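You operate a simulated robot arm through the tools that you are given. There is no shell and no other tool.

The job below is to be done with a simulated two-armed robot. You get a single attempt, and the scene is never put back.

Task
Restock the cup wells with the yellow cup and the green cup.
Fine: each cup nests in the well of its size; close the clear cover again. Where these are worked on the way, their far stop is far enough and under half their travel is too little: clear cover.

The check looks at the end state, three seconds after you hand in, the way a careful person would. Anything else that was tipped, shoved, dropped, spilled or broken makes it a failure. Lids that push on must go on centred and level and be pressed home; caps that screw on are set level and turned clockwise until they are tight.

Robot
Two 7-joint arms with four-finger grippers on one trunk that stands fixed in place. Base frame: the origin is at the foot of the trunk, x ahead of it, y to its left, z up. Readings come in m, degrees, newtons and seconds.
The left shoulder is at [0.04, 0.181, 1.229], the right one opposite. With the tool pointing down near the work surface each hand reaches from about 0.32 to 0.84 m from the base axis, measured 20 degrees to its own side. Payload 3.67 kg a hand.
The TCP of each hand is the grasp point between the finger pads, 0.028 m short of the fingertips. In the tool frame z runs along the fingers and y along their closing line. The gripper opens to 0.112 m. The gripper's body begins 0.073 m behind the TCP.
Orientation is that of the tool frame in the base frame, as a unit quaternion [x, y, z, w]. With the fingers straight down and closing along the base's y, the tool's x points along the base's -x, its y along +y and its z along -z.

Tools
- The arms move only by the tool servo_tool. It takes "left_series", "right_series" or both (then of equal length, played together; a hand with none holds still); each is a list that holds one entry, the list of rows, each a list of 7 numbers: the shift along the tool's x, y, z in m, then the turn, a rotation vector about the tool's x, y, z in degrees, then the opening, from 0 (shut) to 1 (fully open). In form: [[[tx, ty, tz, ax, ay, az, hand], ...]]. A call has 1 to 20 rows; each row shifts and turns the commanded pose from where the row before left it, along the tool's axes as they then stand. Rows are played at 5 a second. More than 0.05 m and 8.6 degrees between two rows, or a gripper value outside its range, and nothing of the call is played. A pose out of reach is approached as far as the arm can. The call stops where the force on the tool passes 40 N (or 10 N more than at its start, if that is more) or the arm is blocked; 0.2 s more then pass. The fingers move at their own pace and stop on an object; they squeeze with about 28 N. The grip force told is the motor's: it shows also when the fingers shut on nothing. Time passes only in rows, and 0.2 s behind the last, so rows that do not move let the fingers close. It gives the time, the measured TCP pose, the force on the tool (base axes), the opening and the grip force at its end, in the units of the frame above (readings bear some noise), with the torque about the TCP (base axes, N m) and any sound that the robot's microphone picked up.
- Cameras (640 x 400 px; columns grow to the right, rows downward): "scene" is now at [0.0975, -0.0356, 1.4514]; the picture's right is [-0.43, -0.90, 0.00], its down [-0.58, 0.27, -0.77] and it looks along [0.70, -0.33, -0.64] (base axes); focal length 335 px, centre (320, 200). "left" rides on the left gripper at [0.06, 0.018, -0.104] in its tool frame; the picture's right is [-0.29, 0.96, 0.00], its down [-0.80, -0.24, -0.55] and it looks along [-0.53, -0.16, 0.83] (tool axes); focal length 234 px, centre (320, 200). "right" rides on the right gripper at [0.06, -0.018, -0.104] in its tool frame; the picture's right is [0.29, 0.96, 0.00], its down [-0.80, 0.24, -0.55] and it looks along [-0.53, 0.16, 0.83] (tool axes); focal length 234 px, centre (320, 200). There is no depth. A picture from a camera that has moved, and an enlarged one, comes with that camera's place and axes in the base frame and with its lens.
- grab_frame(camera): a new picture of that camera. It takes no simulated time.
- slide_trunk(by): slides the trunk up (or, below 0, down) by that many m; the arms and the scene camera ride with it, the base frame stays. It gives what a move gives, with no picture.
- head_to(pan, tilt): turns the head with the scene camera to pan (to the left, within 86 degrees either way) and tilt (down, from -29 to 69), counted from straight ahead of the robot. It gives what a move gives.
- zoom(camera, box): a new picture of the part [left, top, right, bottom] of that camera's present view, enlarged. It takes no simulated time.
- sign_off(): hands the job in; it is judged then, once.

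Nothing tells you positions but the pictures and the camera data. Unless the task says otherwise, let go and move clear before handing in.

The tools are called after "Call:" by a JSON object that holds its "name" and its "arguments". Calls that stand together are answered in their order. servo_tool: Moves the arms, as the interface text tells. Its arguments: {"type":"object","properties":{"left_series":{"type":"array"},"right_series":{"type":"array"}},"required":[]} The other tools are called the same way: slide_trunk (by) slides the trunk up or down; head_to (pan, tilt) turns the head that bears the scene camera; grab_frame (camera) takes a picture; zoom (camera, box) takes an enlarged picture of a part of a camera's view; sign_off () hands the job in.

At the start:

```text
time_s: 0.0
left_position: [0.5068, -0.0097, 1.1671]
left_tool_rot: [0.0, 1.0, 0.0, 0.0]
left_force: [-0.3, 0.1, 0.1]
left_wrist_torque: [0.02, -0.02, 0.01]
left_finger_gap: 0.1121
left_grip_force: 0.0
right_position: [0.3839, -0.4084, 1.1411]
right_tool_rot: [0.0, 1.0, 0.0, 0.0]
right_force: [-0.3, 0.0, 0.8]
right_wrist_torque: [0.03, -0.05, -0.04]
right_finger_gap: 0.1122
right_grip_force: 0.0
trunk travel left (down, up): [-0.35, 0.164]
head pan, tilt: [-25.3, 39.7]
```

scene: 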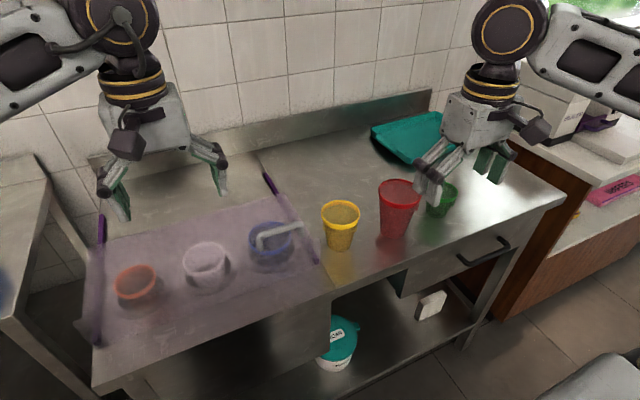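
right: 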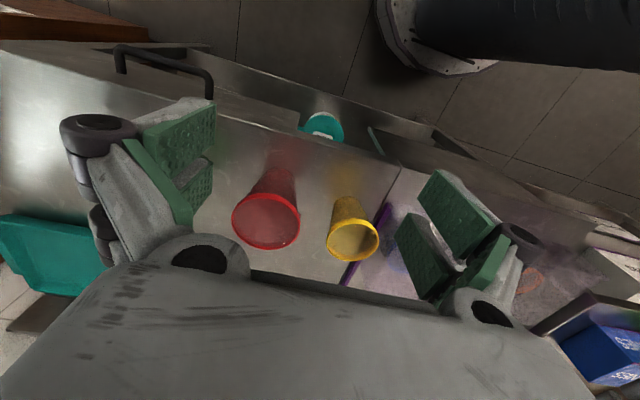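
left: 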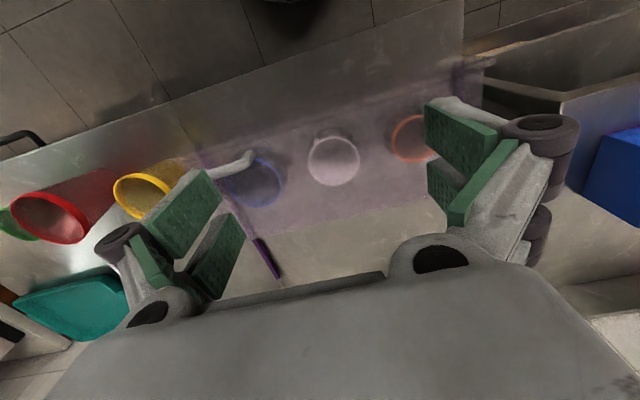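

I see a counter with a clear purple-tinted cover over wells (orange, white/pink, blue rims), and yellow, red and green cups to its right. I'll take closer looks first.

Call:
{"name": "zoom", "arguments": {"camera": "scene", "box": [80, 160, 340, 390]}}

Call:
{"name": "zoom", "arguments": {"camera": "scene", "box": [240, 120, 500, 290]}}

Call:
{"name": "zoom", "arguments": {"camera": "left", "box": [100, 80, 500, 300]}}

Call:
{"name": "zoom", "arguments": {"camera": "right", "box": [200, 80, 600, 300]}}

```text
1.74 times, centred on (210, 275) of scene
camera zoom: at [0.0975, -0.0356, 1.4514], right [-0.43, -0.9, 0.0], down [-0.58, 0.27, -0.77], along [0.7, -0.33, -0.64], focal length 583 px, centre (511, 70)
```

zoom: 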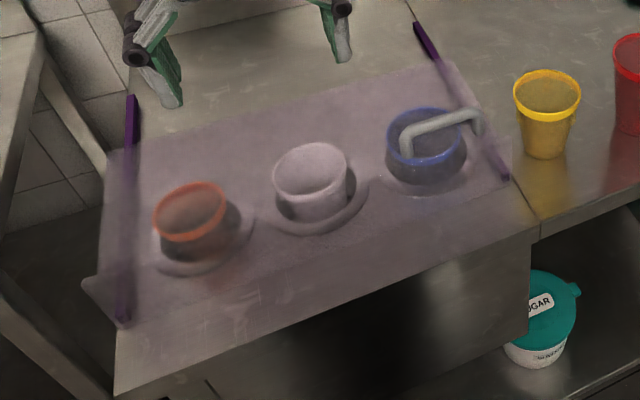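

```text
2.35 times, centred on (370, 205) of scene
camera zoom: at [0.0975, -0.0356, 1.4514], right [-0.43, -0.9, 0.0], down [-0.58, 0.27, -0.77], along [0.7, -0.33, -0.64], focal length 788 px, centre (202, 188)
```

zoom: 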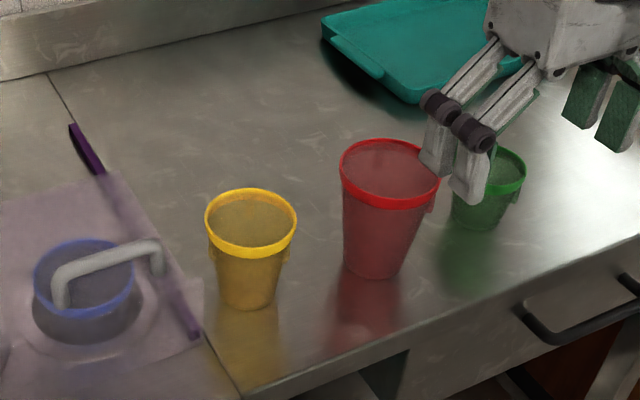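

```text
1.60 times, centred on (300, 190) of left
camera zoom: at [0.4474, 0.0099, 1.2706], right [0.29, 0.96, 0.0], down [0.8, -0.24, 0.55], along [0.53, -0.16, -0.83], focal length 375 px, centre (352, 216)
```

zoom: 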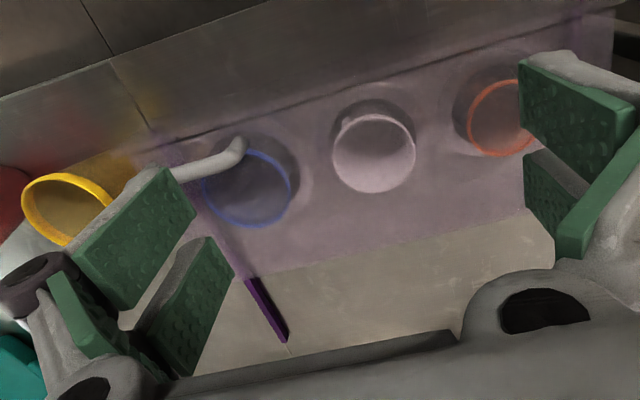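

```text
1.60 times, centred on (400, 190) of right
camera zoom: at [0.3233, -0.4262, 1.2439], right [-0.29, 0.96, 0.0], down [0.8, 0.24, 0.55], along [0.53, 0.16, -0.83], focal length 375 px, centre (192, 216)
```

zoom: 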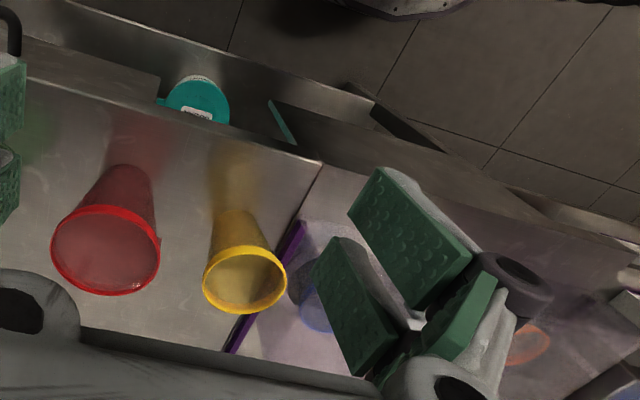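

The yellow cup rim is near (0.555, -0.30, 0.97), the counter near z≈0.88, and the blue rim under the cover near (0.605, -0.154, 0.918). I'll shift the right hand off the green cup to size the cups, and move the left hand for a better view of the cover.

Call:
{"name": "servo_tool", "arguments": {"right_series": [[[0, -0.04, -0.02, 0, 0, 0, 1], [0, -0.04, -0.02, 0, 0, 0, 1], [0, -0.04, -0.02, 0, 0, 0, 1], [0, -0.02, 0, 0, 0, 0, 1]]], "left_series": [[[0.03, 0.04, -0.01, 0, 0, 0, 1], [0.03, 0.04, -0.01, 0, 0, 0, 1], [0.03, 0.04, -0.01, 0, 0, 0, 1], [0.02, 0.04, 0, 0, 0, 0, 1]]]}}

Call:
{"name": "grab_frame", "arguments": {"camera": "scene"}}

Call:
{"name": "grab_frame", "arguments": {"camera": "right"}}

Call:
{"name": "grab_frame", "arguments": {"camera": "left"}}

```text
refused: row 1 steps farther than a row can; nothing moved
```

```text
taken
camera scene: at [0.0975, -0.0356, 1.4514], right [-0.43, -0.9, 0.0], down [-0.58, 0.27, -0.77], along [0.7, -0.33, -0.64], focal length 335 px, centre (320, 200)
```

scene: 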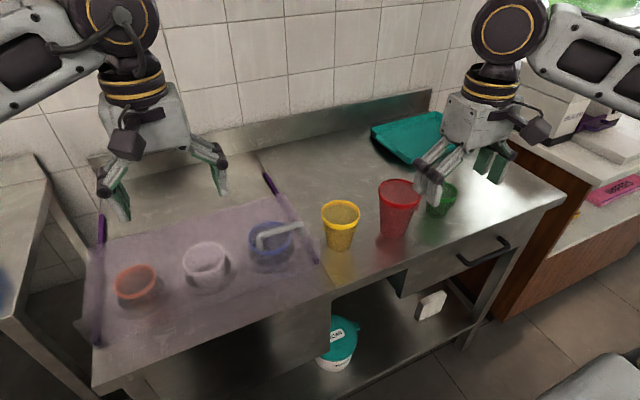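

```text
taken
camera right: at [0.3233, -0.4262, 1.2439], right [-0.29, 0.96, 0.0], down [0.8, 0.24, 0.55], along [0.53, 0.16, -0.83], focal length 234 px, centre (320, 200)
```

right: 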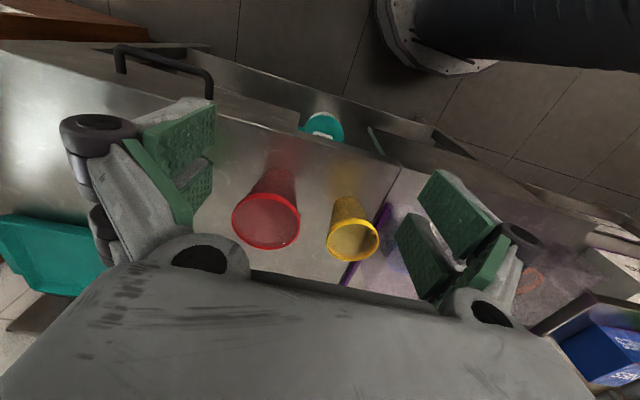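

```text
taken
camera left: at [0.4474, 0.0099, 1.2706], right [0.29, 0.96, 0.0], down [0.8, -0.24, 0.55], along [0.53, -0.16, -0.83], focal length 234 px, centre (320, 200)
```

left: 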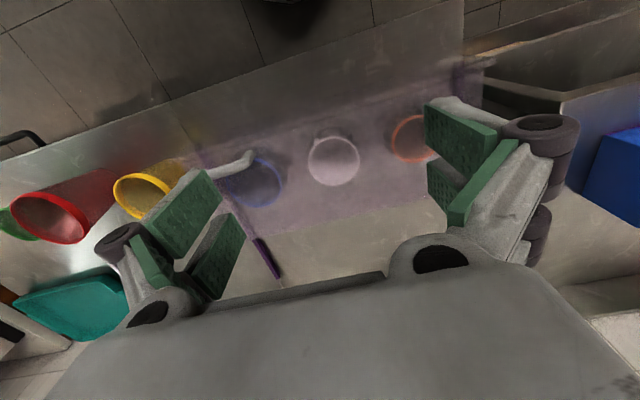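

The first move was refused for over-long steps; the scene is unchanged. I'll repeat it with smaller steps.

Call:
{"name": "servo_tool", "arguments": {"right_series": [[[0, -0.035, -0.02, 0, 0, 0, 1], [0, -0.035, -0.02, 0, 0, 0, 1], [0, -0.035, -0.02, 0, 0, 0, 1], [0, -0.035, 0, 0, 0, 0, 1], [0, 0, 0, 0, 0, 0, 1]]], "left_series": [[[0.02, 0.03, -0.01, 0, 0, 0, 1], [0.02, 0.03, -0.01, 0, 0, 0, 1], [0.02, 0.03, -0.01, 0, 0, 0, 1], [0.02, 0.03, 0, 0, 0, 0, 1], [0.02, 0.03, 0, 0, 0, 0, 1]]]}}

Call:
{"name": "grab_frame", "arguments": {"camera": "scene"}}

Call:
{"name": "grab_frame", "arguments": {"camera": "right"}}

Call:
{"name": "grab_frame", "arguments": {"camera": "left"}}

```text
time_s: 1.2
left_position: [0.405, 0.1436, 1.1969]
left_tool_rot: [0.001, 1.0, 0.0, 0.0]
left_force: [-1.2, 0.1, 1.2]
left_wrist_torque: [-0.01, -0.01, 0.02]
left_finger_gap: 0.1119
left_grip_force: 0.1
right_position: [0.3806, -0.5465, 1.2031]
right_tool_rot: [-0.001, 1.0, -0.001, 0.001]
right_force: [-0.4, 0.4, 0.5]
right_wrist_torque: [-0.02, -0.08, -0.03]
right_finger_gap: 0.1118
right_grip_force: 0.0
trunk travel left (down, up): [-0.35, 0.164]
head pan, tilt: [-25.3, 39.7]
```

```text
taken
camera scene: at [0.0966, -0.0338, 1.4515], right [-0.43, -0.9, 0.0], down [-0.58, 0.27, -0.77], along [0.7, -0.33, -0.64], focal length 335 px, centre (320, 200)
```

scene: 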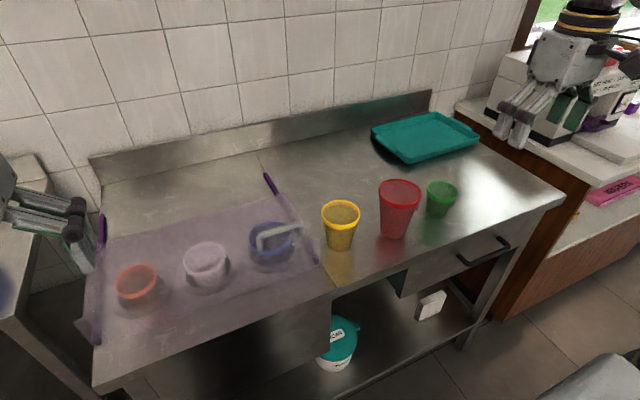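

```text
taken
camera right: at [0.3209, -0.5636, 1.3057], right [-0.29, 0.96, 0.0], down [0.8, 0.24, 0.55], along [0.53, 0.16, -0.83], focal length 234 px, centre (320, 200)
```

right: 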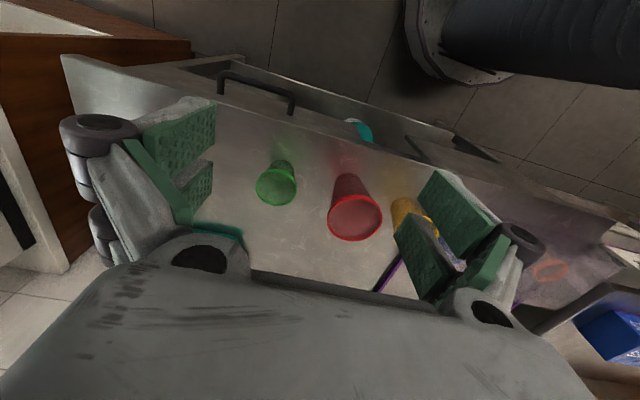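

```text
taken
camera left: at [0.3455, 0.1624, 1.2995], right [0.29, 0.96, 0.0], down [0.8, -0.24, 0.55], along [0.53, -0.16, -0.83], focal length 234 px, centre (320, 200)
```

left: 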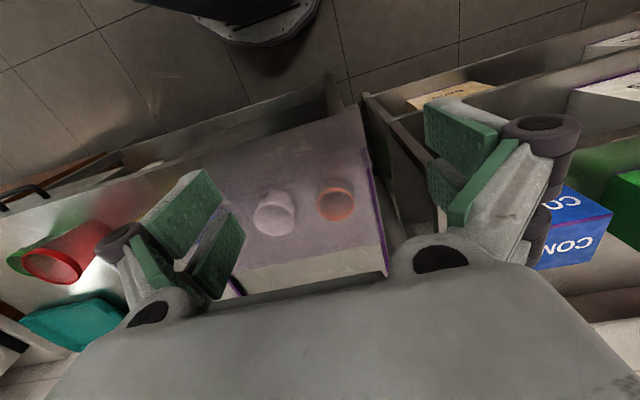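

The wells and all three cups are clear in the scene view now; zooming in on each for sizing.

Call:
{"name": "zoom", "arguments": {"camera": "scene", "box": [315, 160, 475, 260]}}

Call:
{"name": "zoom", "arguments": {"camera": "scene", "box": [210, 165, 340, 285]}}

Call:
{"name": "zoom", "arguments": {"camera": "scene", "box": [80, 200, 240, 350]}}

Call:
{"name": "zoom", "arguments": {"camera": "left", "box": [200, 120, 420, 300]}}

Call:
{"name": "zoom", "arguments": {"camera": "right", "box": [220, 120, 460, 280]}}

```text
4.00 times, centred on (395, 210) of scene
camera zoom: at [0.0966, -0.0338, 1.4515], right [-0.43, -0.9, 0.0], down [-0.58, 0.27, -0.77], along [0.7, -0.33, -0.64], focal length 1340 px, centre (20, 160)
```

zoom: 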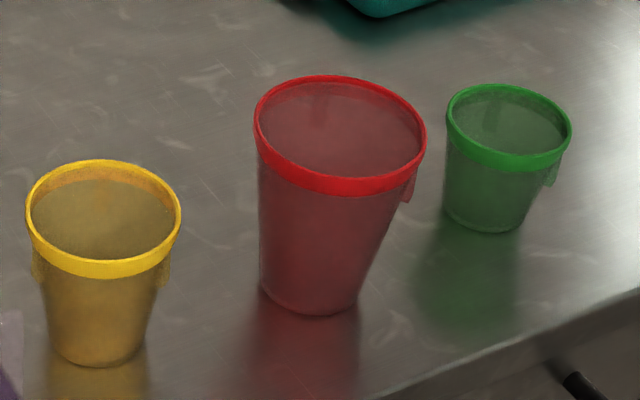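

```text
3.33 times, centred on (275, 225) of scene
camera zoom: at [0.0966, -0.0338, 1.4515], right [-0.43, -0.9, 0.0], down [-0.58, 0.27, -0.77], along [0.7, -0.33, -0.64], focal length 1117 px, centre (470, 117)
```

zoom: 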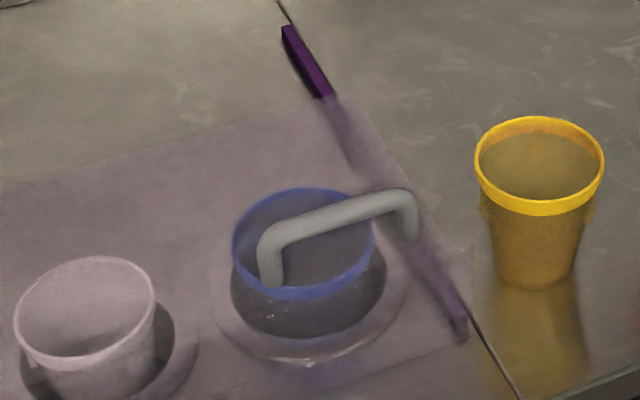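

```text
2.67 times, centred on (160, 275) of scene
camera zoom: at [0.0966, -0.0338, 1.4515], right [-0.43, -0.9, 0.0], down [-0.58, 0.27, -0.77], along [0.7, -0.33, -0.64], focal length 893 px, centre (747, 0)
```

zoom: 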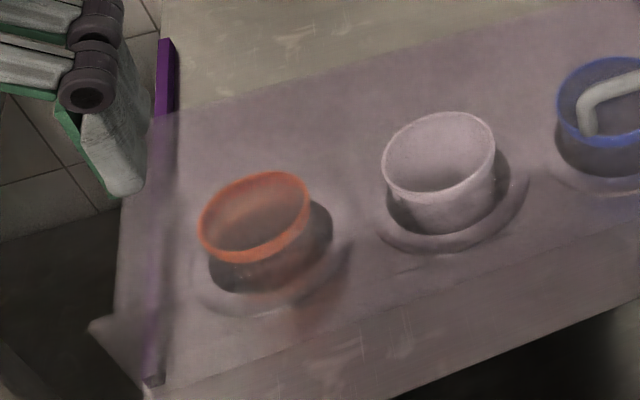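

```text
2.22 times, centred on (310, 210) of left
camera zoom: at [0.3455, 0.1624, 1.2995], right [0.29, 0.96, 0.0], down [0.8, -0.24, 0.55], along [0.53, -0.16, -0.83], focal length 520 px, centre (342, 178)
```

zoom: 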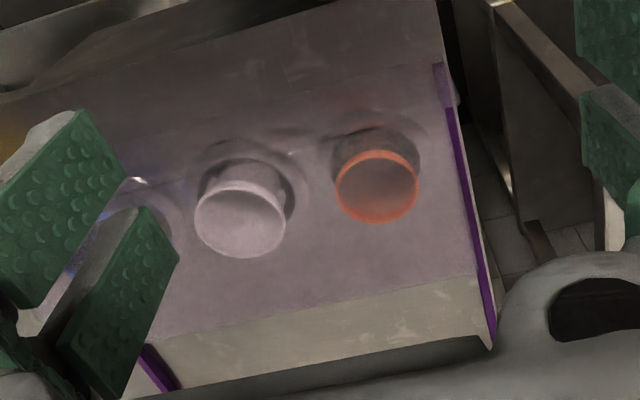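

```text
2.50 times, centred on (340, 200) of right
camera zoom: at [0.3209, -0.5636, 1.3057], right [-0.29, 0.96, 0.0], down [0.8, 0.24, 0.55], along [0.53, 0.16, -0.83], focal length 585 px, centre (270, 200)
```

zoom: 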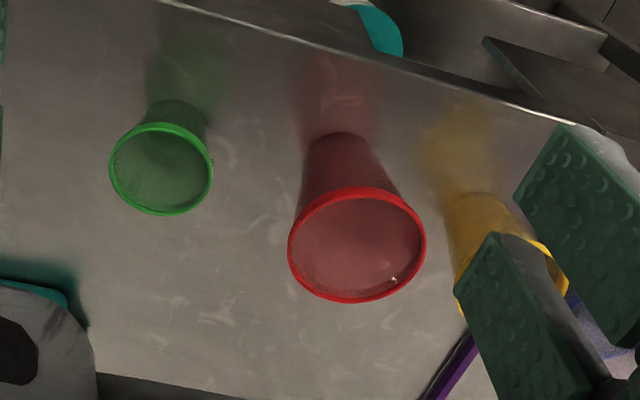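

Sizes measured: rims green ≈0.074 (height 0.07), yellow ≈0.083 (0.096), red ≈0.093 (0.12). Under the cover, orange ≈ small, white ≈ medium, blue ≈ large, so green goes to orange and yellow to white. The cover seems to slide back along the purple x-rails; I'll look closer at the handle and yellow cup with the right camera.

Call:
{"name": "servo_tool", "arguments": {"right_series": [[[-0.006, 0.0375, 0.004, 0, 0, 0, 1], [-0.006, 0.0375, 0.004, 0, 0, 0, 1], [-0.006, 0.0375, 0.004, 0, 0, 0, 1], [-0.006, 0.0375, 0.004, 0, 0, 0, 1], [-0.006, 0.0375, 0.004, 0, 0, 0, 1], [-0.006, 0.0375, 0.004, 0, 0, 0, 1], [-0.006, 0.0375, 0.004, 0, 0, 0, 1], [-0.006, 0.0375, 0.004, 0, 0, 0, 1], [0, 0, 0, 0, 0, 0, 1]]]}}

Call:
{"name": "grab_frame", "arguments": {"camera": "right"}}

Call:
{"name": "zoom", "arguments": {"camera": "right", "box": [220, 100, 460, 280]}}

```text
time_s: 3.2
left_position: [0.4044, 0.1409, 1.1953]
left_tool_rot: [0.0, 1.0, 0.0, 0.001]
left_force: [0.8, -0.2, 0.2]
left_wrist_torque: [0.0, 0.01, 0.02]
left_finger_gap: 0.1119
left_grip_force: 0.0
right_position: [0.4305, -0.2515, 1.1685]
right_tool_rot: [0.0, 1.0, 0.0, 0.0]
right_force: [0.6, 0.0, -0.4]
right_wrist_torque: [-0.01, 0.0, 0.03]
right_finger_gap: 0.1118
right_grip_force: 0.0
trunk travel left (down, up): [-0.35, 0.164]
head pan, tilt: [-25.3, 39.7]
```

```text
taken
camera right: at [0.3713, -0.2683, 1.2711], right [-0.29, 0.96, 0.0], down [0.8, 0.24, 0.55], along [0.53, 0.16, -0.83], focal length 234 px, centre (320, 200)
```

right: 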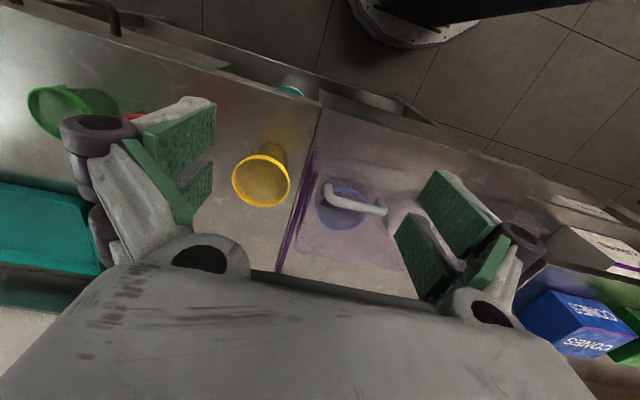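

```text
2.22 times, centred on (340, 190) of right
camera zoom: at [0.3713, -0.2683, 1.2711], right [-0.29, 0.96, 0.0], down [0.8, 0.24, 0.55], along [0.53, 0.16, -0.83], focal length 520 px, centre (276, 222)
```

zoom: 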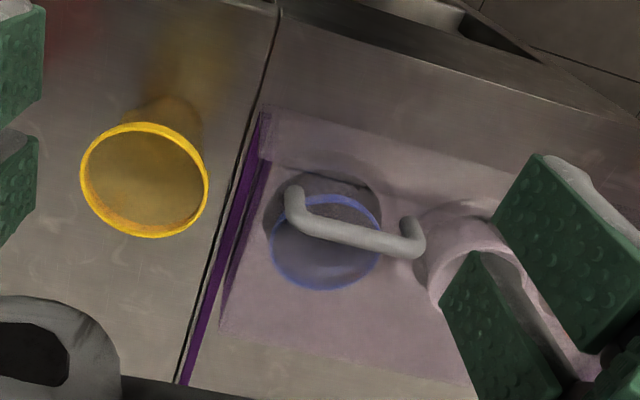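

The handle bar runs along y from about -0.20 to -0.12 at x≈0.54, z≈0.997, on a panel at z≈0.955 whose rails run on toward the wall. I'll send the right hand back and bring the left hand, fingers shut, in front of the handle.

Call:
{"name": "servo_tool", "arguments": {"right_series": [[[0.003, -0.0375, -0.004, 0, 0, 0, 1], [0.003, -0.0375, -0.004, 0, 0, 0, 1], [0.003, -0.0375, -0.004, 0, 0, 0, 1], [0.003, -0.0375, -0.004, 0, 0, 0, 1], [0.003, -0.0375, -0.004, 0, 0, 0, 1], [0.003, -0.0375, -0.004, 0, 0, 0, 1], [0.003, -0.0375, -0.004, 0, 0, 0, 1], [0.003, -0.0375, -0.004, 0, 0, 0, 1], [0, 0, 0, 0, 0, 0, 1]]], "left_series": [[[-0.012, -0.0376, 0.0119, 0, 0, 0, 0], [-0.012, -0.0376, 0.0119, 0, 0, 0, 0], [-0.012, -0.0376, 0.0119, 0, 0, 0, 0], [-0.012, -0.0376, 0.0119, 0, 0, 0, 0], [-0.012, -0.0376, 0.0119, 0, 0, 0, 0], [-0.012, -0.0376, 0.0119, 0, 0, 0, 0], [-0.012, -0.0376, 0.0119, 0, 0, 0, 0], [-0.012, -0.0376, 0.0119, 0, 0, 0, 0], [0, 0, 0, 0, 0, 0, 0]]]}}

Call:
{"name": "grab_frame", "arguments": {"camera": "scene"}}

Call:
{"name": "grab_frame", "arguments": {"camera": "left"}}

```text
time_s: 5.2
left_position: [0.5036, -0.1582, 1.0978]
left_tool_rot: [0.0, 1.0, -0.001, 0.0]
left_force: [0.9, 0.1, -0.1]
left_wrist_torque: [-0.04, -0.01, 0.0]
left_finger_gap: 0.0002
left_grip_force: 28.4
right_position: [0.4053, -0.5482, 1.202]
right_tool_rot: [0.0, 1.0, -0.001, 0.001]
right_force: [0.3, 0.3, 1.5]
right_wrist_torque: [-0.02, -0.02, 0.01]
right_finger_gap: 0.112
right_grip_force: 0.0
trunk travel left (down, up): [-0.35, 0.164]
head pan, tilt: [-25.3, 39.7]
```

```text
taken
camera scene: at [0.0978, -0.0339, 1.4514], right [-0.43, -0.9, 0.0], down [-0.58, 0.27, -0.77], along [0.7, -0.33, -0.64], focal length 335 px, centre (320, 200)
```

scene: 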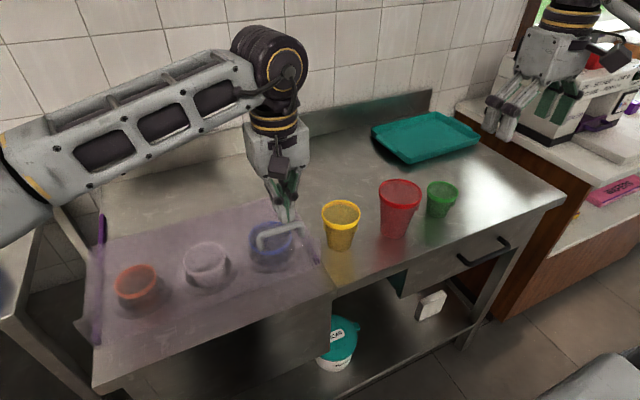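

```text
taken
camera left: at [0.4435, -0.1397, 1.2027], right [0.29, 0.96, 0.0], down [0.8, -0.24, 0.55], along [0.53, -0.16, -0.83], focal length 234 px, centre (320, 200)
```

left: 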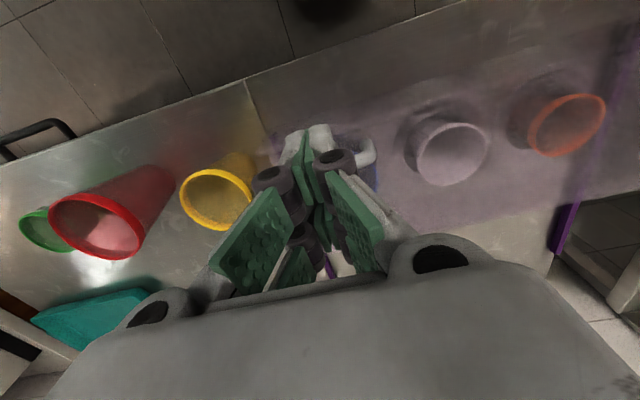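

The left hand sits above and just in front of the handle. I'll lower it in front of the bar and check.

Call:
{"name": "servo_tool", "arguments": {"left_series": [[[0, 0, 0.025, 0, 0, 0, 0], [0, 0, 0.025, 0, 0, 0, 0], [0, 0, 0.025, 0, 0, 0, 0], [0, 0, 0.02, 0, 0, 0, 0], [0, 0, 0, 0, 0, 0, 0]]]}}

Call:
{"name": "zoom", "arguments": {"camera": "scene", "box": [200, 150, 360, 280]}}

Call:
{"name": "grab_frame", "arguments": {"camera": "left"}}

```text
time_s: 6.4
left_position: [0.5028, -0.1595, 1.0045]
left_tool_rot: [0.0, 1.0, 0.0, 0.0]
left_force: [0.0, -0.4, -0.2]
left_wrist_torque: [0.03, -0.05, 0.01]
left_finger_gap: 0.0002
left_grip_force: 28.4
right_position: [0.4048, -0.549, 1.2019]
right_tool_rot: [0.0, 1.0, 0.001, 0.0]
right_force: [-0.9, 0.1, -0.2]
right_wrist_torque: [-0.03, -0.02, -0.04]
right_finger_gap: 0.112
right_grip_force: 0.0
trunk travel left (down, up): [-0.35, 0.164]
head pan, tilt: [-25.3, 39.7]
```

```text
3.08 times, centred on (280, 215) of scene
camera zoom: at [0.0973, -0.0355, 1.4514], right [-0.43, -0.9, 0.0], down [-0.58, 0.27, -0.77], along [0.7, -0.33, -0.64], focal length 1031 px, centre (443, 154)
```

zoom: 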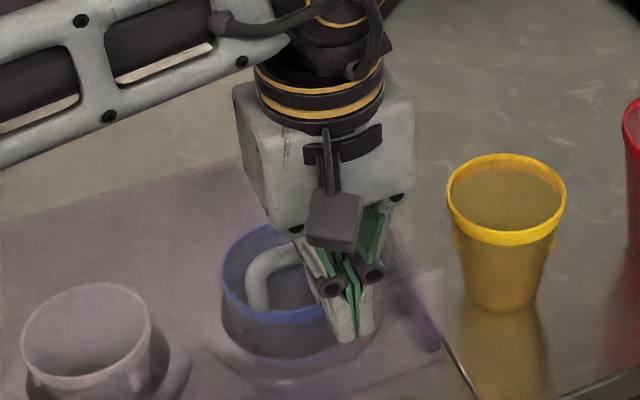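

```text
taken
camera left: at [0.443, -0.1418, 1.1089], right [0.29, 0.96, 0.0], down [0.8, -0.24, 0.55], along [0.53, -0.16, -0.83], focal length 234 px, centre (320, 200)
```

left: 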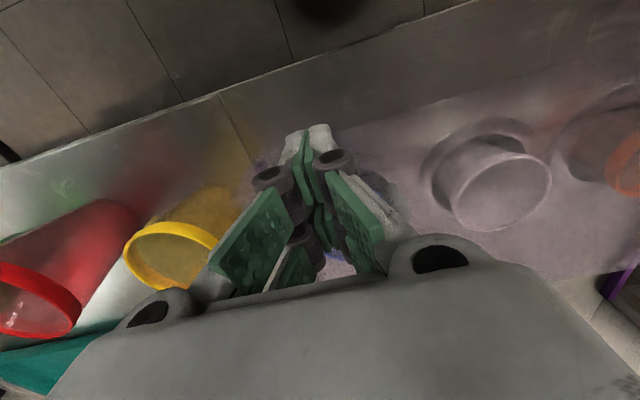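

The fingertips are in front of the bar and free. I'll push toward the wall a little and read the force.

Call:
{"name": "servo_tool", "arguments": {"left_series": [[[-0.012, 0, 0, 0, 0, 0, 0], [-0.012, 0, 0, 0, 0, 0, 0], [-0.012, 0, 0, 0, 0, 0, 0], [-0.012, 0, 0, 0, 0, 0, 0], [-0.012, 0, 0, 0, 0, 0, 0]]]}}

Call:
{"name": "grab_frame", "arguments": {"camera": "scene"}}

```text
time_s: 7.6
left_position: [0.5632, -0.1593, 1.006]
left_tool_rot: [0.0, 1.0, -0.001, 0.001]
left_force: [-0.3, -0.1, 0.4]
left_wrist_torque: [0.01, 0.0, 0.02]
left_finger_gap: 0.0001
left_grip_force: 35.7
right_position: [0.4057, -0.5479, 1.2009]
right_tool_rot: [0.0, 1.0, 0.0, 0.0]
right_force: [0.3, 0.3, -0.5]
right_wrist_torque: [-0.01, 0.0, 0.0]
right_finger_gap: 0.1118
right_grip_force: 0.2
trunk travel left (down, up): [-0.35, 0.164]
head pan, tilt: [-25.3, 39.7]
```

```text
taken
camera scene: at [0.0976, -0.0359, 1.4514], right [-0.43, -0.9, 0.0], down [-0.58, 0.27, -0.77], along [0.7, -0.33, -0.64], focal length 335 px, centre (320, 200)
```

scene: 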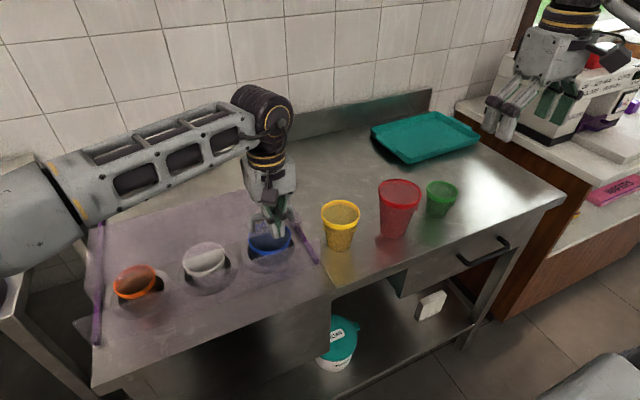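

The cover slides freely. I'll continue pushing to its far stop.

Call:
{"name": "servo_tool", "arguments": {"left_series": [[[-0.015, 0, 0, 0, 0, 0, 0], [-0.015, 0, 0, 0, 0, 0, 0], [-0.015, 0, 0, 0, 0, 0, 0], [-0.015, 0, 0, 0, 0, 0, 0], [-0.015, 0, 0, 0, 0, 0, 0], [-0.015, 0, 0, 0, 0, 0, 0], [-0.015, 0, 0, 0, 0, 0, 0], [-0.01, 0, 0, 0, 0, 0, 0], [-0.01, 0, 0, 0, 0, 0, 0], [-0.008, 0, 0, 0, 0, 0, 0], [-0.008, 0, 0, 0, 0, 0, 0], [-0.008, 0, 0, 0, 0, 0, 0], [-0.008, 0, 0, 0, 0, 0, 0]]]}}

Call:
{"name": "grab_frame", "arguments": {"camera": "scene"}}

```text
time_s: 10.4
left_position: [0.6732, -0.1494, 1.0058]
left_tool_rot: [0.001, 1.0, 0.0, 0.0]
left_force: [-0.1, -0.2, -1.1]
left_wrist_torque: [0.0, -0.01, 0.0]
left_finger_gap: 0.0
left_grip_force: 35.1
left hand out of reach, approached as far as the arm can: row 8, 9, 10, 11, 12, 13
right_position: [0.4047, -0.5482, 1.2003]
right_tool_rot: [0.001, 1.0, 0.001, 0.0]
right_force: [-0.6, 0.4, 0.0]
right_wrist_torque: [0.0, 0.0, 0.02]
right_finger_gap: 0.112
right_grip_force: 0.1
trunk travel left (down, up): [-0.35, 0.164]
head pan, tilt: [-25.3, 39.7]
```

```text
taken
camera scene: at [0.0975, -0.0356, 1.4514], right [-0.43, -0.9, 0.0], down [-0.58, 0.27, -0.77], along [0.7, -0.33, -0.64], focal length 335 px, centre (320, 200)
```

scene: 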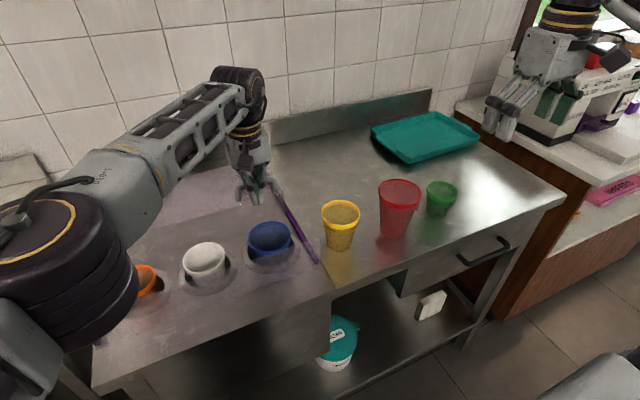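

The cover is nearly back, but the left arm ran out of reach at x≈0.673. I'll withdraw the left arm and finish the push with the right arm, whose shoulder is better lined up.

Call:
{"name": "servo_tool", "arguments": {"left_series": [[[0.03, 0, 0, 0, 0, 0, 0], [0.04, 0, 0, 0, 0, 0, 0], [0.04, 0, -0.01, 0, 0, 0, 0], [0.01, 0.0, -0.04, 0, 0, 0, 0], [0.01, 0.02, -0.04, 0, 0, 0, 0], [0.01, 0.03, -0.03, 0, 0, 0, 0], [0.02, 0.04, -0.02, 0, 0, 0, 0], [0.02, 0.04, 0, 0, 0, 0, 0], [0.02, 0.04, 0, 0, 0, 0, 0], [0.02, 0.04, 0, 0, 0, 0, 0], [0.02, 0.04, 0, 0, 0, 0, 0], [0.02, 0.04, 0, 0, 0, 0, 0], [0.0, 0.04, 0, 0, 0, 0, 0], [0.0, 0.0, 0, 0, 0, 0, 0]]]}}

Call:
{"name": "grab_frame", "arguments": {"camera": "scene"}}

```text
time_s: 13.4
left_position: [0.4145, 0.1825, 1.1468]
left_tool_rot: [0.0, 1.0, 0.002, -0.001]
left_force: [0.4, 0.5, 0.2]
left_wrist_torque: [0.04, -0.01, 0.0]
left_finger_gap: 0.0
left_grip_force: 36.3
right_position: [0.4065, -0.5491, 1.2006]
right_tool_rot: [0.0, 1.0, 0.0, 0.0]
right_force: [0.5, -0.7, -0.4]
right_wrist_torque: [0.0, -0.02, 0.0]
right_finger_gap: 0.112
right_grip_force: 0.0
trunk travel left (down, up): [-0.35, 0.164]
head pan, tilt: [-25.3, 39.7]
```

```text
taken
camera scene: at [0.0978, -0.0368, 1.4513], right [-0.43, -0.9, 0.0], down [-0.58, 0.27, -0.77], along [0.69, -0.33, -0.64], focal length 335 px, centre (320, 200)
```

scene: 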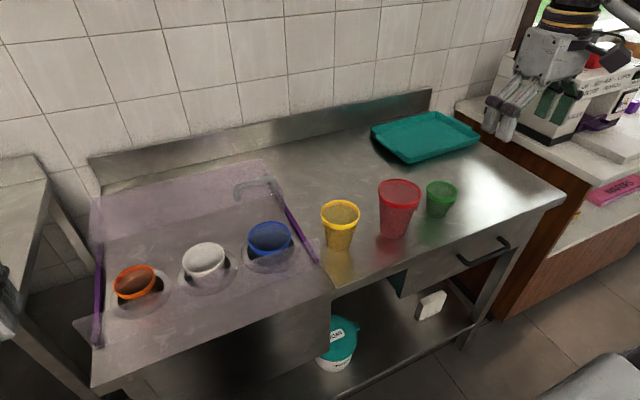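

The left arm is clear. Zooming to see where the cover is now.

Call:
{"name": "zoom", "arguments": {"camera": "scene", "box": [70, 150, 340, 370]}}

Call:
{"name": "grab_frame", "arguments": {"camera": "left"}}

```text
1.82 times, centred on (205, 260) of scene
camera zoom: at [0.0978, -0.0368, 1.4513], right [-0.43, -0.9, 0.0], down [-0.58, 0.27, -0.77], along [0.69, -0.33, -0.64], focal length 609 px, centre (529, 91)
```

zoom: 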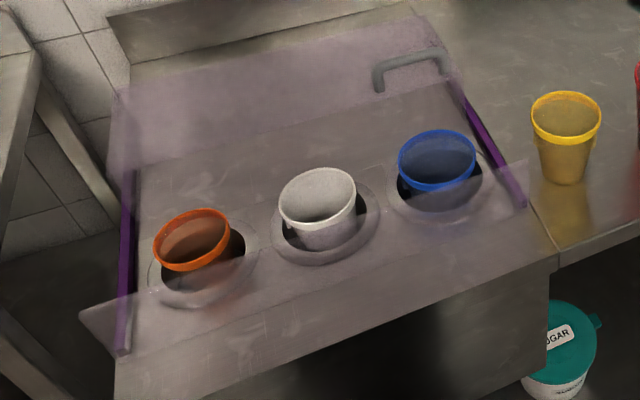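

```text
taken
camera left: at [0.3558, 0.2, 1.251], right [0.29, 0.96, 0.0], down [0.8, -0.24, 0.55], along [0.53, -0.16, -0.83], focal length 234 px, centre (320, 200)
```

left: 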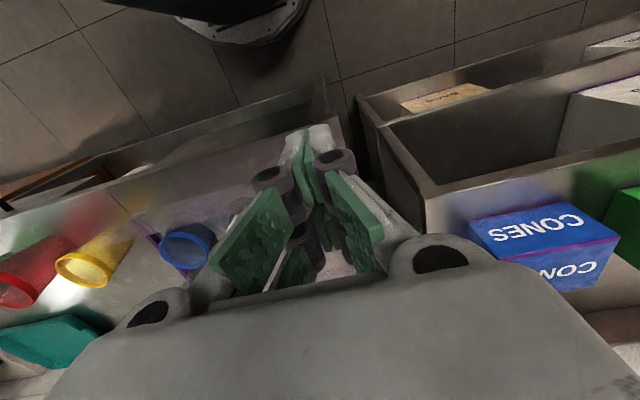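

The cover now sits at its rear end (front edge x≈0.70), leaving the wells clear behind a fixed clear front guard at x≈0.53 (top z≈0.955). I'll use the left camera over the wells for precise positions while the right hand goes above the yellow cup.

Call:
{"name": "servo_tool", "arguments": {"left_series": [[[-0.01, -0.02, 0, 0, 0, 0, 1], [-0.01, -0.02, 0, 0, 0, 0, 1], [-0.01, -0.02, 0, 0, 0, 0, 1], [-0.01, -0.02, 0, 0, 0, 0, 1], [0, 0, 0, 0, 0, 0, 1], [0, 0, 0, 0, 0, 0, 1], [0, 0, 0, 0, 0, 0, 1], [0, 0, 0, 0, 0, 0, 1]]], "right_series": [[[-0.02, 0.031, 0.01, 0, 0, 0, 1], [-0.02, 0.031, 0.01, 0, 0, 0, 1], [-0.02, 0.031, 0.01, 0, 0, 0, 1], [-0.02, 0.031, 0.01, 0, 0, 0, 1], [-0.02, 0.031, 0.01, 0, 0, 0, 0.9], [-0.02, 0.031, 0.01, 0, 0, 0, 0.9], [-0.02, 0.03, 0.01, 0, 0, 0, 0.88], [-0.012, 0.03, 0.01, 0, 0, 0, 0.88]]]}}

Call:
{"name": "grab_frame", "arguments": {"camera": "left"}}

Call:
{"name": "zoom", "arguments": {"camera": "left", "box": [210, 60, 450, 240]}}

Call:
{"name": "grab_frame", "arguments": {"camera": "right"}}

Call:
{"name": "grab_frame", "arguments": {"camera": "scene"}}

```text
time_s: 15.2
left_position: [0.4548, 0.1018, 1.146]
left_tool_rot: [0.001, 1.0, -0.001, 0.0]
left_force: [-0.1, 0.8, 0.0]
left_wrist_torque: [-0.05, 0.03, 0.0]
left_finger_gap: 0.112
left_grip_force: 0.0
right_position: [0.5575, -0.3014, 1.1183]
right_tool_rot: [0.001, 1.0, -0.001, 0.001]
right_force: [0.8, 0.3, 0.4]
right_wrist_torque: [-0.06, 0.0, 0.0]
right_finger_gap: 0.0987
right_grip_force: 0.0
trunk travel left (down, up): [-0.35, 0.164]
head pan, tilt: [-25.3, 39.7]
```

```text
taken
camera left: at [0.3956, 0.1204, 1.2498], right [0.29, 0.96, 0.0], down [0.8, -0.24, 0.55], along [0.53, -0.16, -0.83], focal length 234 px, centre (320, 200)
```

left: 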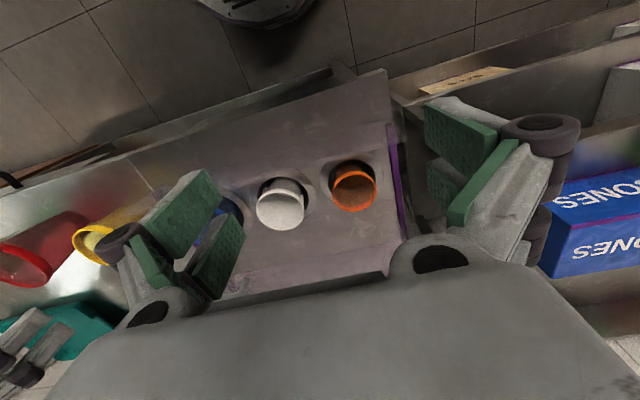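

```text
2.22 times, centred on (330, 150) of left
camera zoom: at [0.3956, 0.1204, 1.2498], right [0.29, 0.96, 0.0], down [0.8, -0.24, 0.55], along [0.53, -0.16, -0.83], focal length 520 px, centre (298, 311)
```

zoom: 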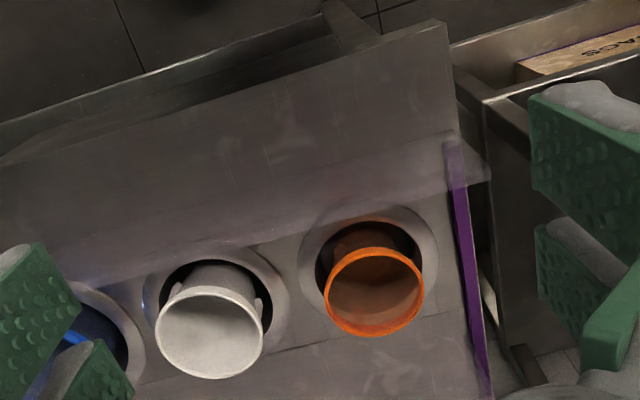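

```text
taken
camera right: at [0.4982, -0.3189, 1.2212], right [-0.29, 0.96, 0.0], down [0.8, 0.24, 0.55], along [0.53, 0.16, -0.83], focal length 234 px, centre (320, 200)
```

right: 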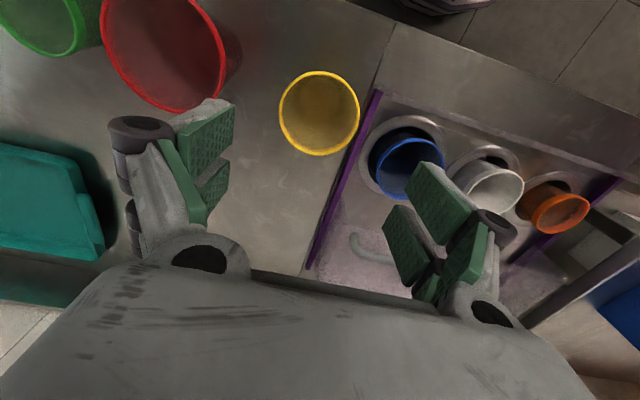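

```text
taken
camera scene: at [0.098, -0.0342, 1.4514], right [-0.43, -0.9, 0.0], down [-0.58, 0.27, -0.77], along [0.69, -0.33, -0.64], focal length 335 px, centre (320, 200)
```

scene: 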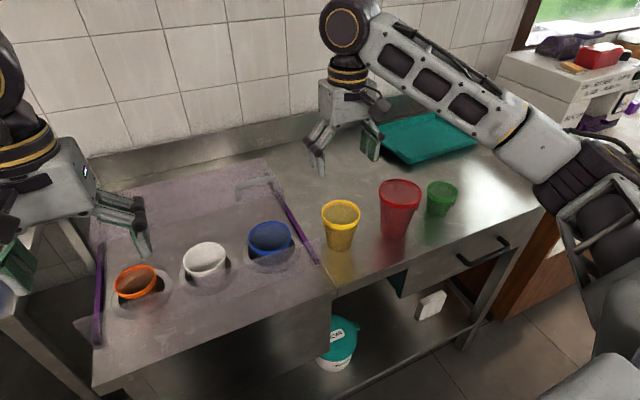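

White rim is near (0.60, -0.013, 0.925). I'll refine with zooms from all cameras before picking up the yellow cup.

Call:
{"name": "zoom", "arguments": {"camera": "right", "box": [340, 90, 600, 260]}}

Call:
{"name": "zoom", "arguments": {"camera": "scene", "box": [100, 210, 300, 330]}}

Call:
{"name": "zoom", "arguments": {"camera": "right", "box": [230, 50, 400, 180]}}

Call:
{"name": "zoom", "arguments": {"camera": "left", "box": [240, 140, 400, 240]}}

```text
2.35 times, centred on (470, 175) of right
camera zoom: at [0.4982, -0.3189, 1.2212], right [-0.29, 0.96, 0.0], down [0.8, 0.24, 0.55], along [0.53, 0.16, -0.83], focal length 551 px, centre (-33, 259)
```

zoom: 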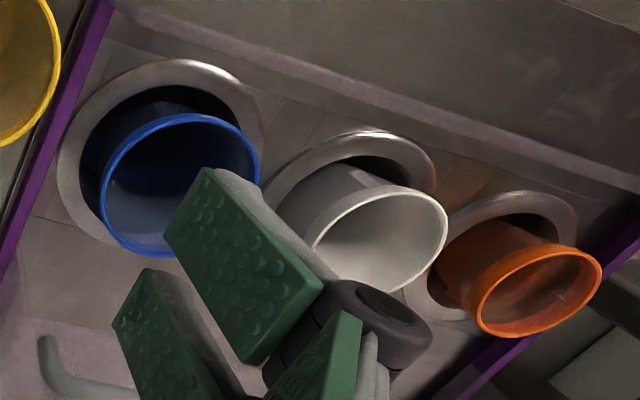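

```text
3.20 times, centred on (200, 270) of scene
camera zoom: at [0.098, -0.0342, 1.4514], right [-0.43, -0.9, 0.0], down [-0.58, 0.27, -0.77], along [0.69, -0.33, -0.64], focal length 1072 px, centre (704, -24)
```

zoom: 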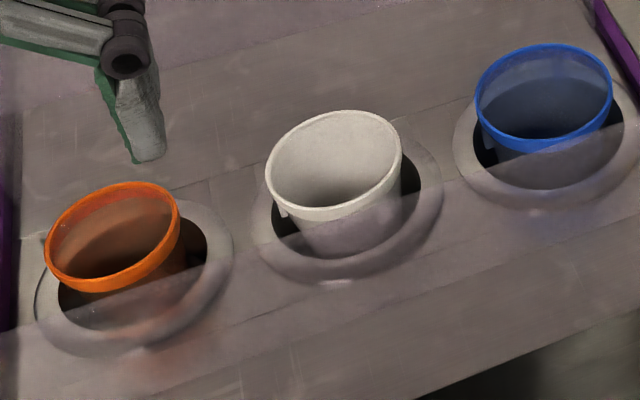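

```text
3.08 times, centred on (315, 115) of right
camera zoom: at [0.4982, -0.3189, 1.2212], right [-0.29, 0.96, 0.0], down [0.8, 0.24, 0.55], along [0.53, 0.16, -0.83], focal length 720 px, centre (335, 462)
```

zoom: 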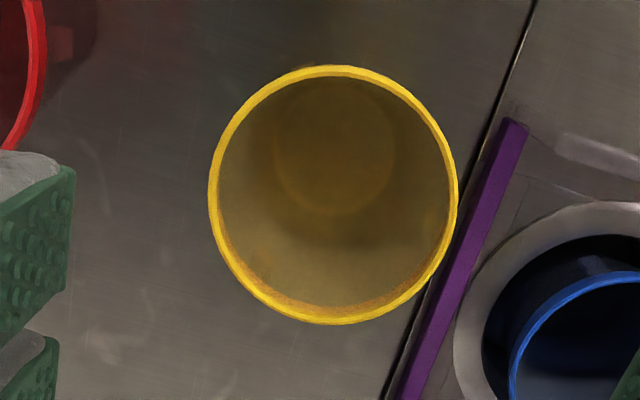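

```text
4.00 times, centred on (320, 190) of left
camera zoom: at [0.3956, 0.1204, 1.2498], right [0.29, 0.96, 0.0], down [0.8, -0.24, 0.55], along [0.53, -0.16, -0.83], focal length 937 px, centre (320, 240)
```

zoom: 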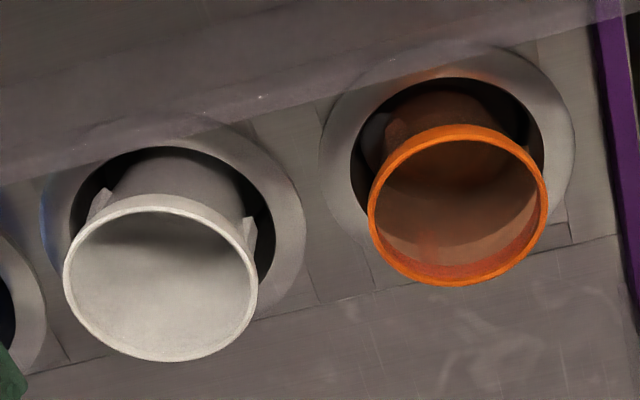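

Refined: yellow rim (0.556, -0.302, 0.970), white rim (0.601, -0.013, 0.926), orange rim (0.604, 0.117, 0.924); the cups are empty. The right hand is over the yellow cup, so I'll descend with a shallow rim grasp.

Call:
{"name": "servo_tool", "arguments": {"right_series": [[[0.001, 0, 0.03, 0, 0, 0, 0.88], [0, 0, 0.03, 0, 0, 0, 0.88], [0, 0, 0.03, 0, 0, 0, 0.88], [0, 0, 0.03, 0, 0, 0, 0.88], [0, 0, 0.018, 0, 0, 0, 0.88], [0, 0, 0, 0, 0, 0, 0.88]]]}}

Call:
{"name": "grab_frame", "arguments": {"camera": "right"}}

Call:
{"name": "zoom", "arguments": {"camera": "scene", "box": [280, 120, 460, 260]}}

```text
time_s: 16.6
left_position: [0.4533, 0.1008, 1.1454]
left_tool_rot: [0.0, 1.0, 0.0, 0.0]
left_force: [0.0, 0.0, -1.1]
left_wrist_torque: [0.01, -0.04, -0.01]
left_finger_gap: 0.1122
left_grip_force: 0.1
right_position: [0.5567, -0.3022, 0.9815]
right_tool_rot: [0.0, 1.0, 0.0, 0.0]
right_force: [0.2, 1.1, 0.0]
right_wrist_torque: [-0.01, -0.04, -0.02]
right_finger_gap: 0.0985
right_grip_force: 0.0
trunk travel left (down, up): [-0.35, 0.164]
head pan, tilt: [-25.3, 39.7]
```

```text
taken
camera right: at [0.4975, -0.3199, 1.084], right [-0.29, 0.96, 0.0], down [0.8, 0.24, 0.55], along [0.53, 0.16, -0.83], focal length 234 px, centre (320, 200)
```

right: 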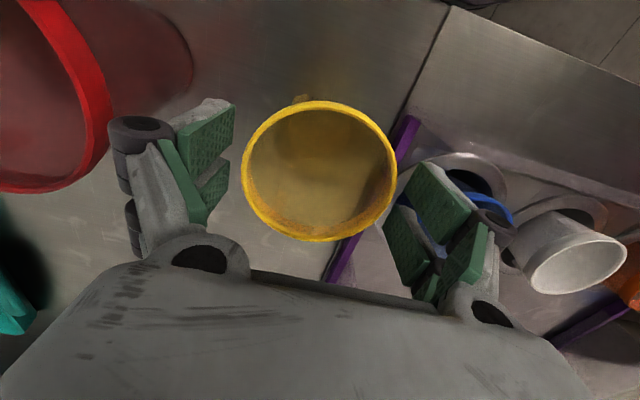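

```text
2.86 times, centred on (370, 190) of scene
camera zoom: at [0.0975, -0.0354, 1.4514], right [-0.43, -0.9, 0.0], down [-0.58, 0.27, -0.77], along [0.7, -0.33, -0.64], focal length 957 px, centre (177, 229)
```

zoom: 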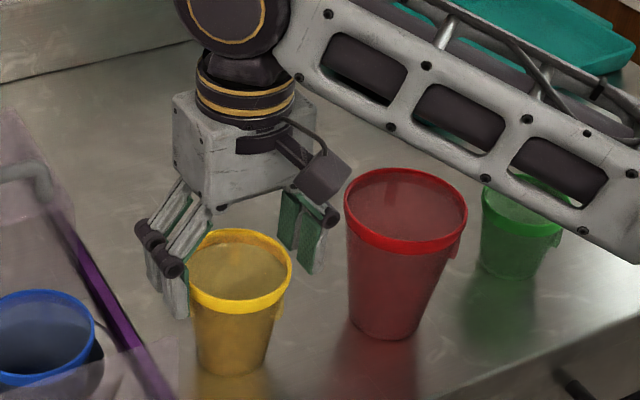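

The fingers straddle the yellow rim with clearance from the red cup. Closing now and lifting slightly.

Call:
{"name": "servo_tool", "arguments": {"right_series": [[[0, 0, 0, 0, 0, 0, 0.6], [0, 0, 0, 0, 0, 0, 0.6], [0, 0, 0, 0, 0, 0, 0.6], [0, 0, 0, 0, 0, 0, 0.6]]]}}

Call:
{"name": "zoom", "arguments": {"camera": "scene", "box": [280, 120, 460, 260]}}

```text
time_s: 17.6
left_position: [0.4551, 0.1004, 1.1459]
left_tool_rot: [0.0, 1.0, 0.0, 0.0]
left_force: [0.1, -0.7, -0.4]
left_wrist_torque: [0.01, -0.01, 0.0]
left_finger_gap: 0.1121
left_grip_force: 0.0
right_position: [0.5573, -0.3031, 0.9816]
right_tool_rot: [0.0, 1.0, 0.0, 0.0]
right_force: [0.6, -0.8, 0.4]
right_wrist_torque: [0.0, -0.03, -0.01]
right_finger_gap: 0.0771
right_grip_force: 27.8
trunk travel left (down, up): [-0.35, 0.164]
head pan, tilt: [-25.3, 39.7]
```

```text
2.86 times, centred on (370, 190) of scene
camera zoom: at [0.0975, -0.0354, 1.4514], right [-0.43, -0.9, 0.0], down [-0.58, 0.27, -0.77], along [0.7, -0.33, -0.64], focal length 957 px, centre (177, 229)
```

zoom: 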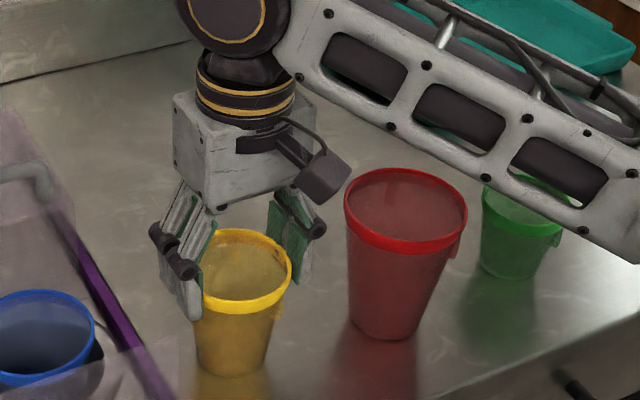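

The yellow cup is gripped (27.8 N). I'll lift it clear of the front guard while the left arm withdraws.

Call:
{"name": "servo_tool", "arguments": {"right_series": [[[0, 0, -0.01, 0, 0, 0, 0.6], [0, 0, -0.02, 0, 0, 0, 0.6], [0, 0, -0.025, 0, 0, 0, 0.6], [0, 0, -0.025, 0, 0, 0, 0.6], [0, 0, -0.025, 0, 0, 0, 0.6], [0, 0, -0.025, 0, 0, 0, 0.6], [0, 0, 0, 0, 0, 0, 0.6]]], "left_series": [[[0.01, 0.02, -0.01, 0, 0, 0, 1], [0.01, 0.03, -0.01, 0, 0, 0, 1], [0.01, 0.03, -0.01, 0, 0, 0, 1], [0.01, 0.03, -0.01, 0, 0, 0, 1], [0.01, 0.03, -0.01, 0, 0, 0, 1], [0, 0.03, 0, 0, 0, 0, 1], [0, 0, 0, 0, 0, 0, 1]]]}}

Call:
{"name": "grab_frame", "arguments": {"camera": "scene"}}

Call:
{"name": "grab_frame", "arguments": {"camera": "right"}}

```text
time_s: 19.2
left_position: [0.4051, 0.2683, 1.1972]
left_tool_rot: [0.001, 1.0, 0.0, 0.0]
left_force: [0.0, 0.3, 0.8]
left_wrist_torque: [0.03, -0.03, 0.0]
left_finger_gap: 0.1123
left_grip_force: 0.1
right_position: [0.5583, -0.3046, 1.1135]
right_tool_rot: [0.0, 1.0, 0.0, -0.001]
right_force: [-0.2, 0.0, 0.8]
right_wrist_torque: [-0.02, 0.05, 0.01]
right_finger_gap: 0.0771
right_grip_force: 27.8
trunk travel left (down, up): [-0.35, 0.164]
head pan, tilt: [-25.3, 39.7]
```

```text
taken
camera scene: at [0.0981, -0.0363, 1.4513], right [-0.43, -0.9, 0.0], down [-0.58, 0.27, -0.77], along [0.69, -0.33, -0.64], focal length 335 px, centre (320, 200)
```

scene: 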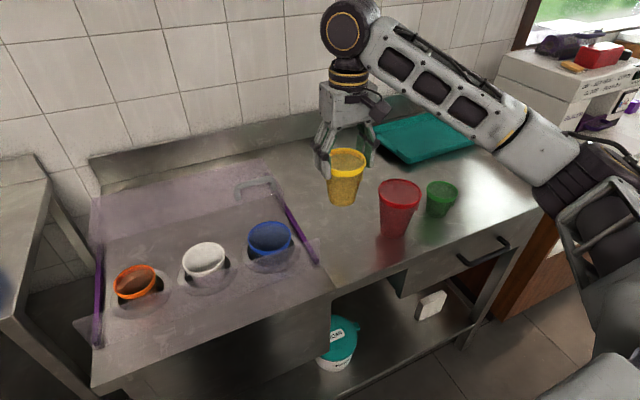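

```text
taken
camera right: at [0.4992, -0.3229, 1.2159], right [-0.29, 0.96, 0.0], down [0.8, 0.24, 0.55], along [0.53, 0.16, -0.83], focal length 234 px, centre (320, 200)
```

right: 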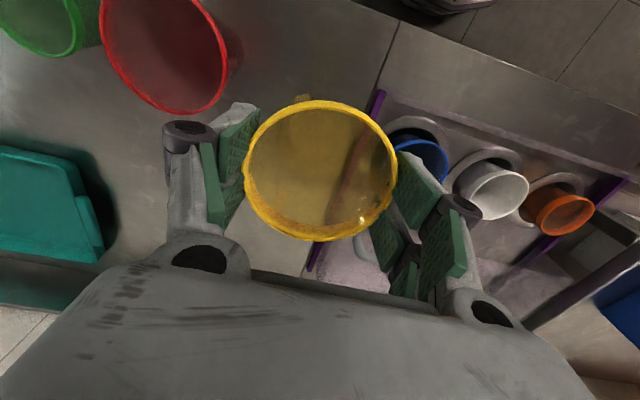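

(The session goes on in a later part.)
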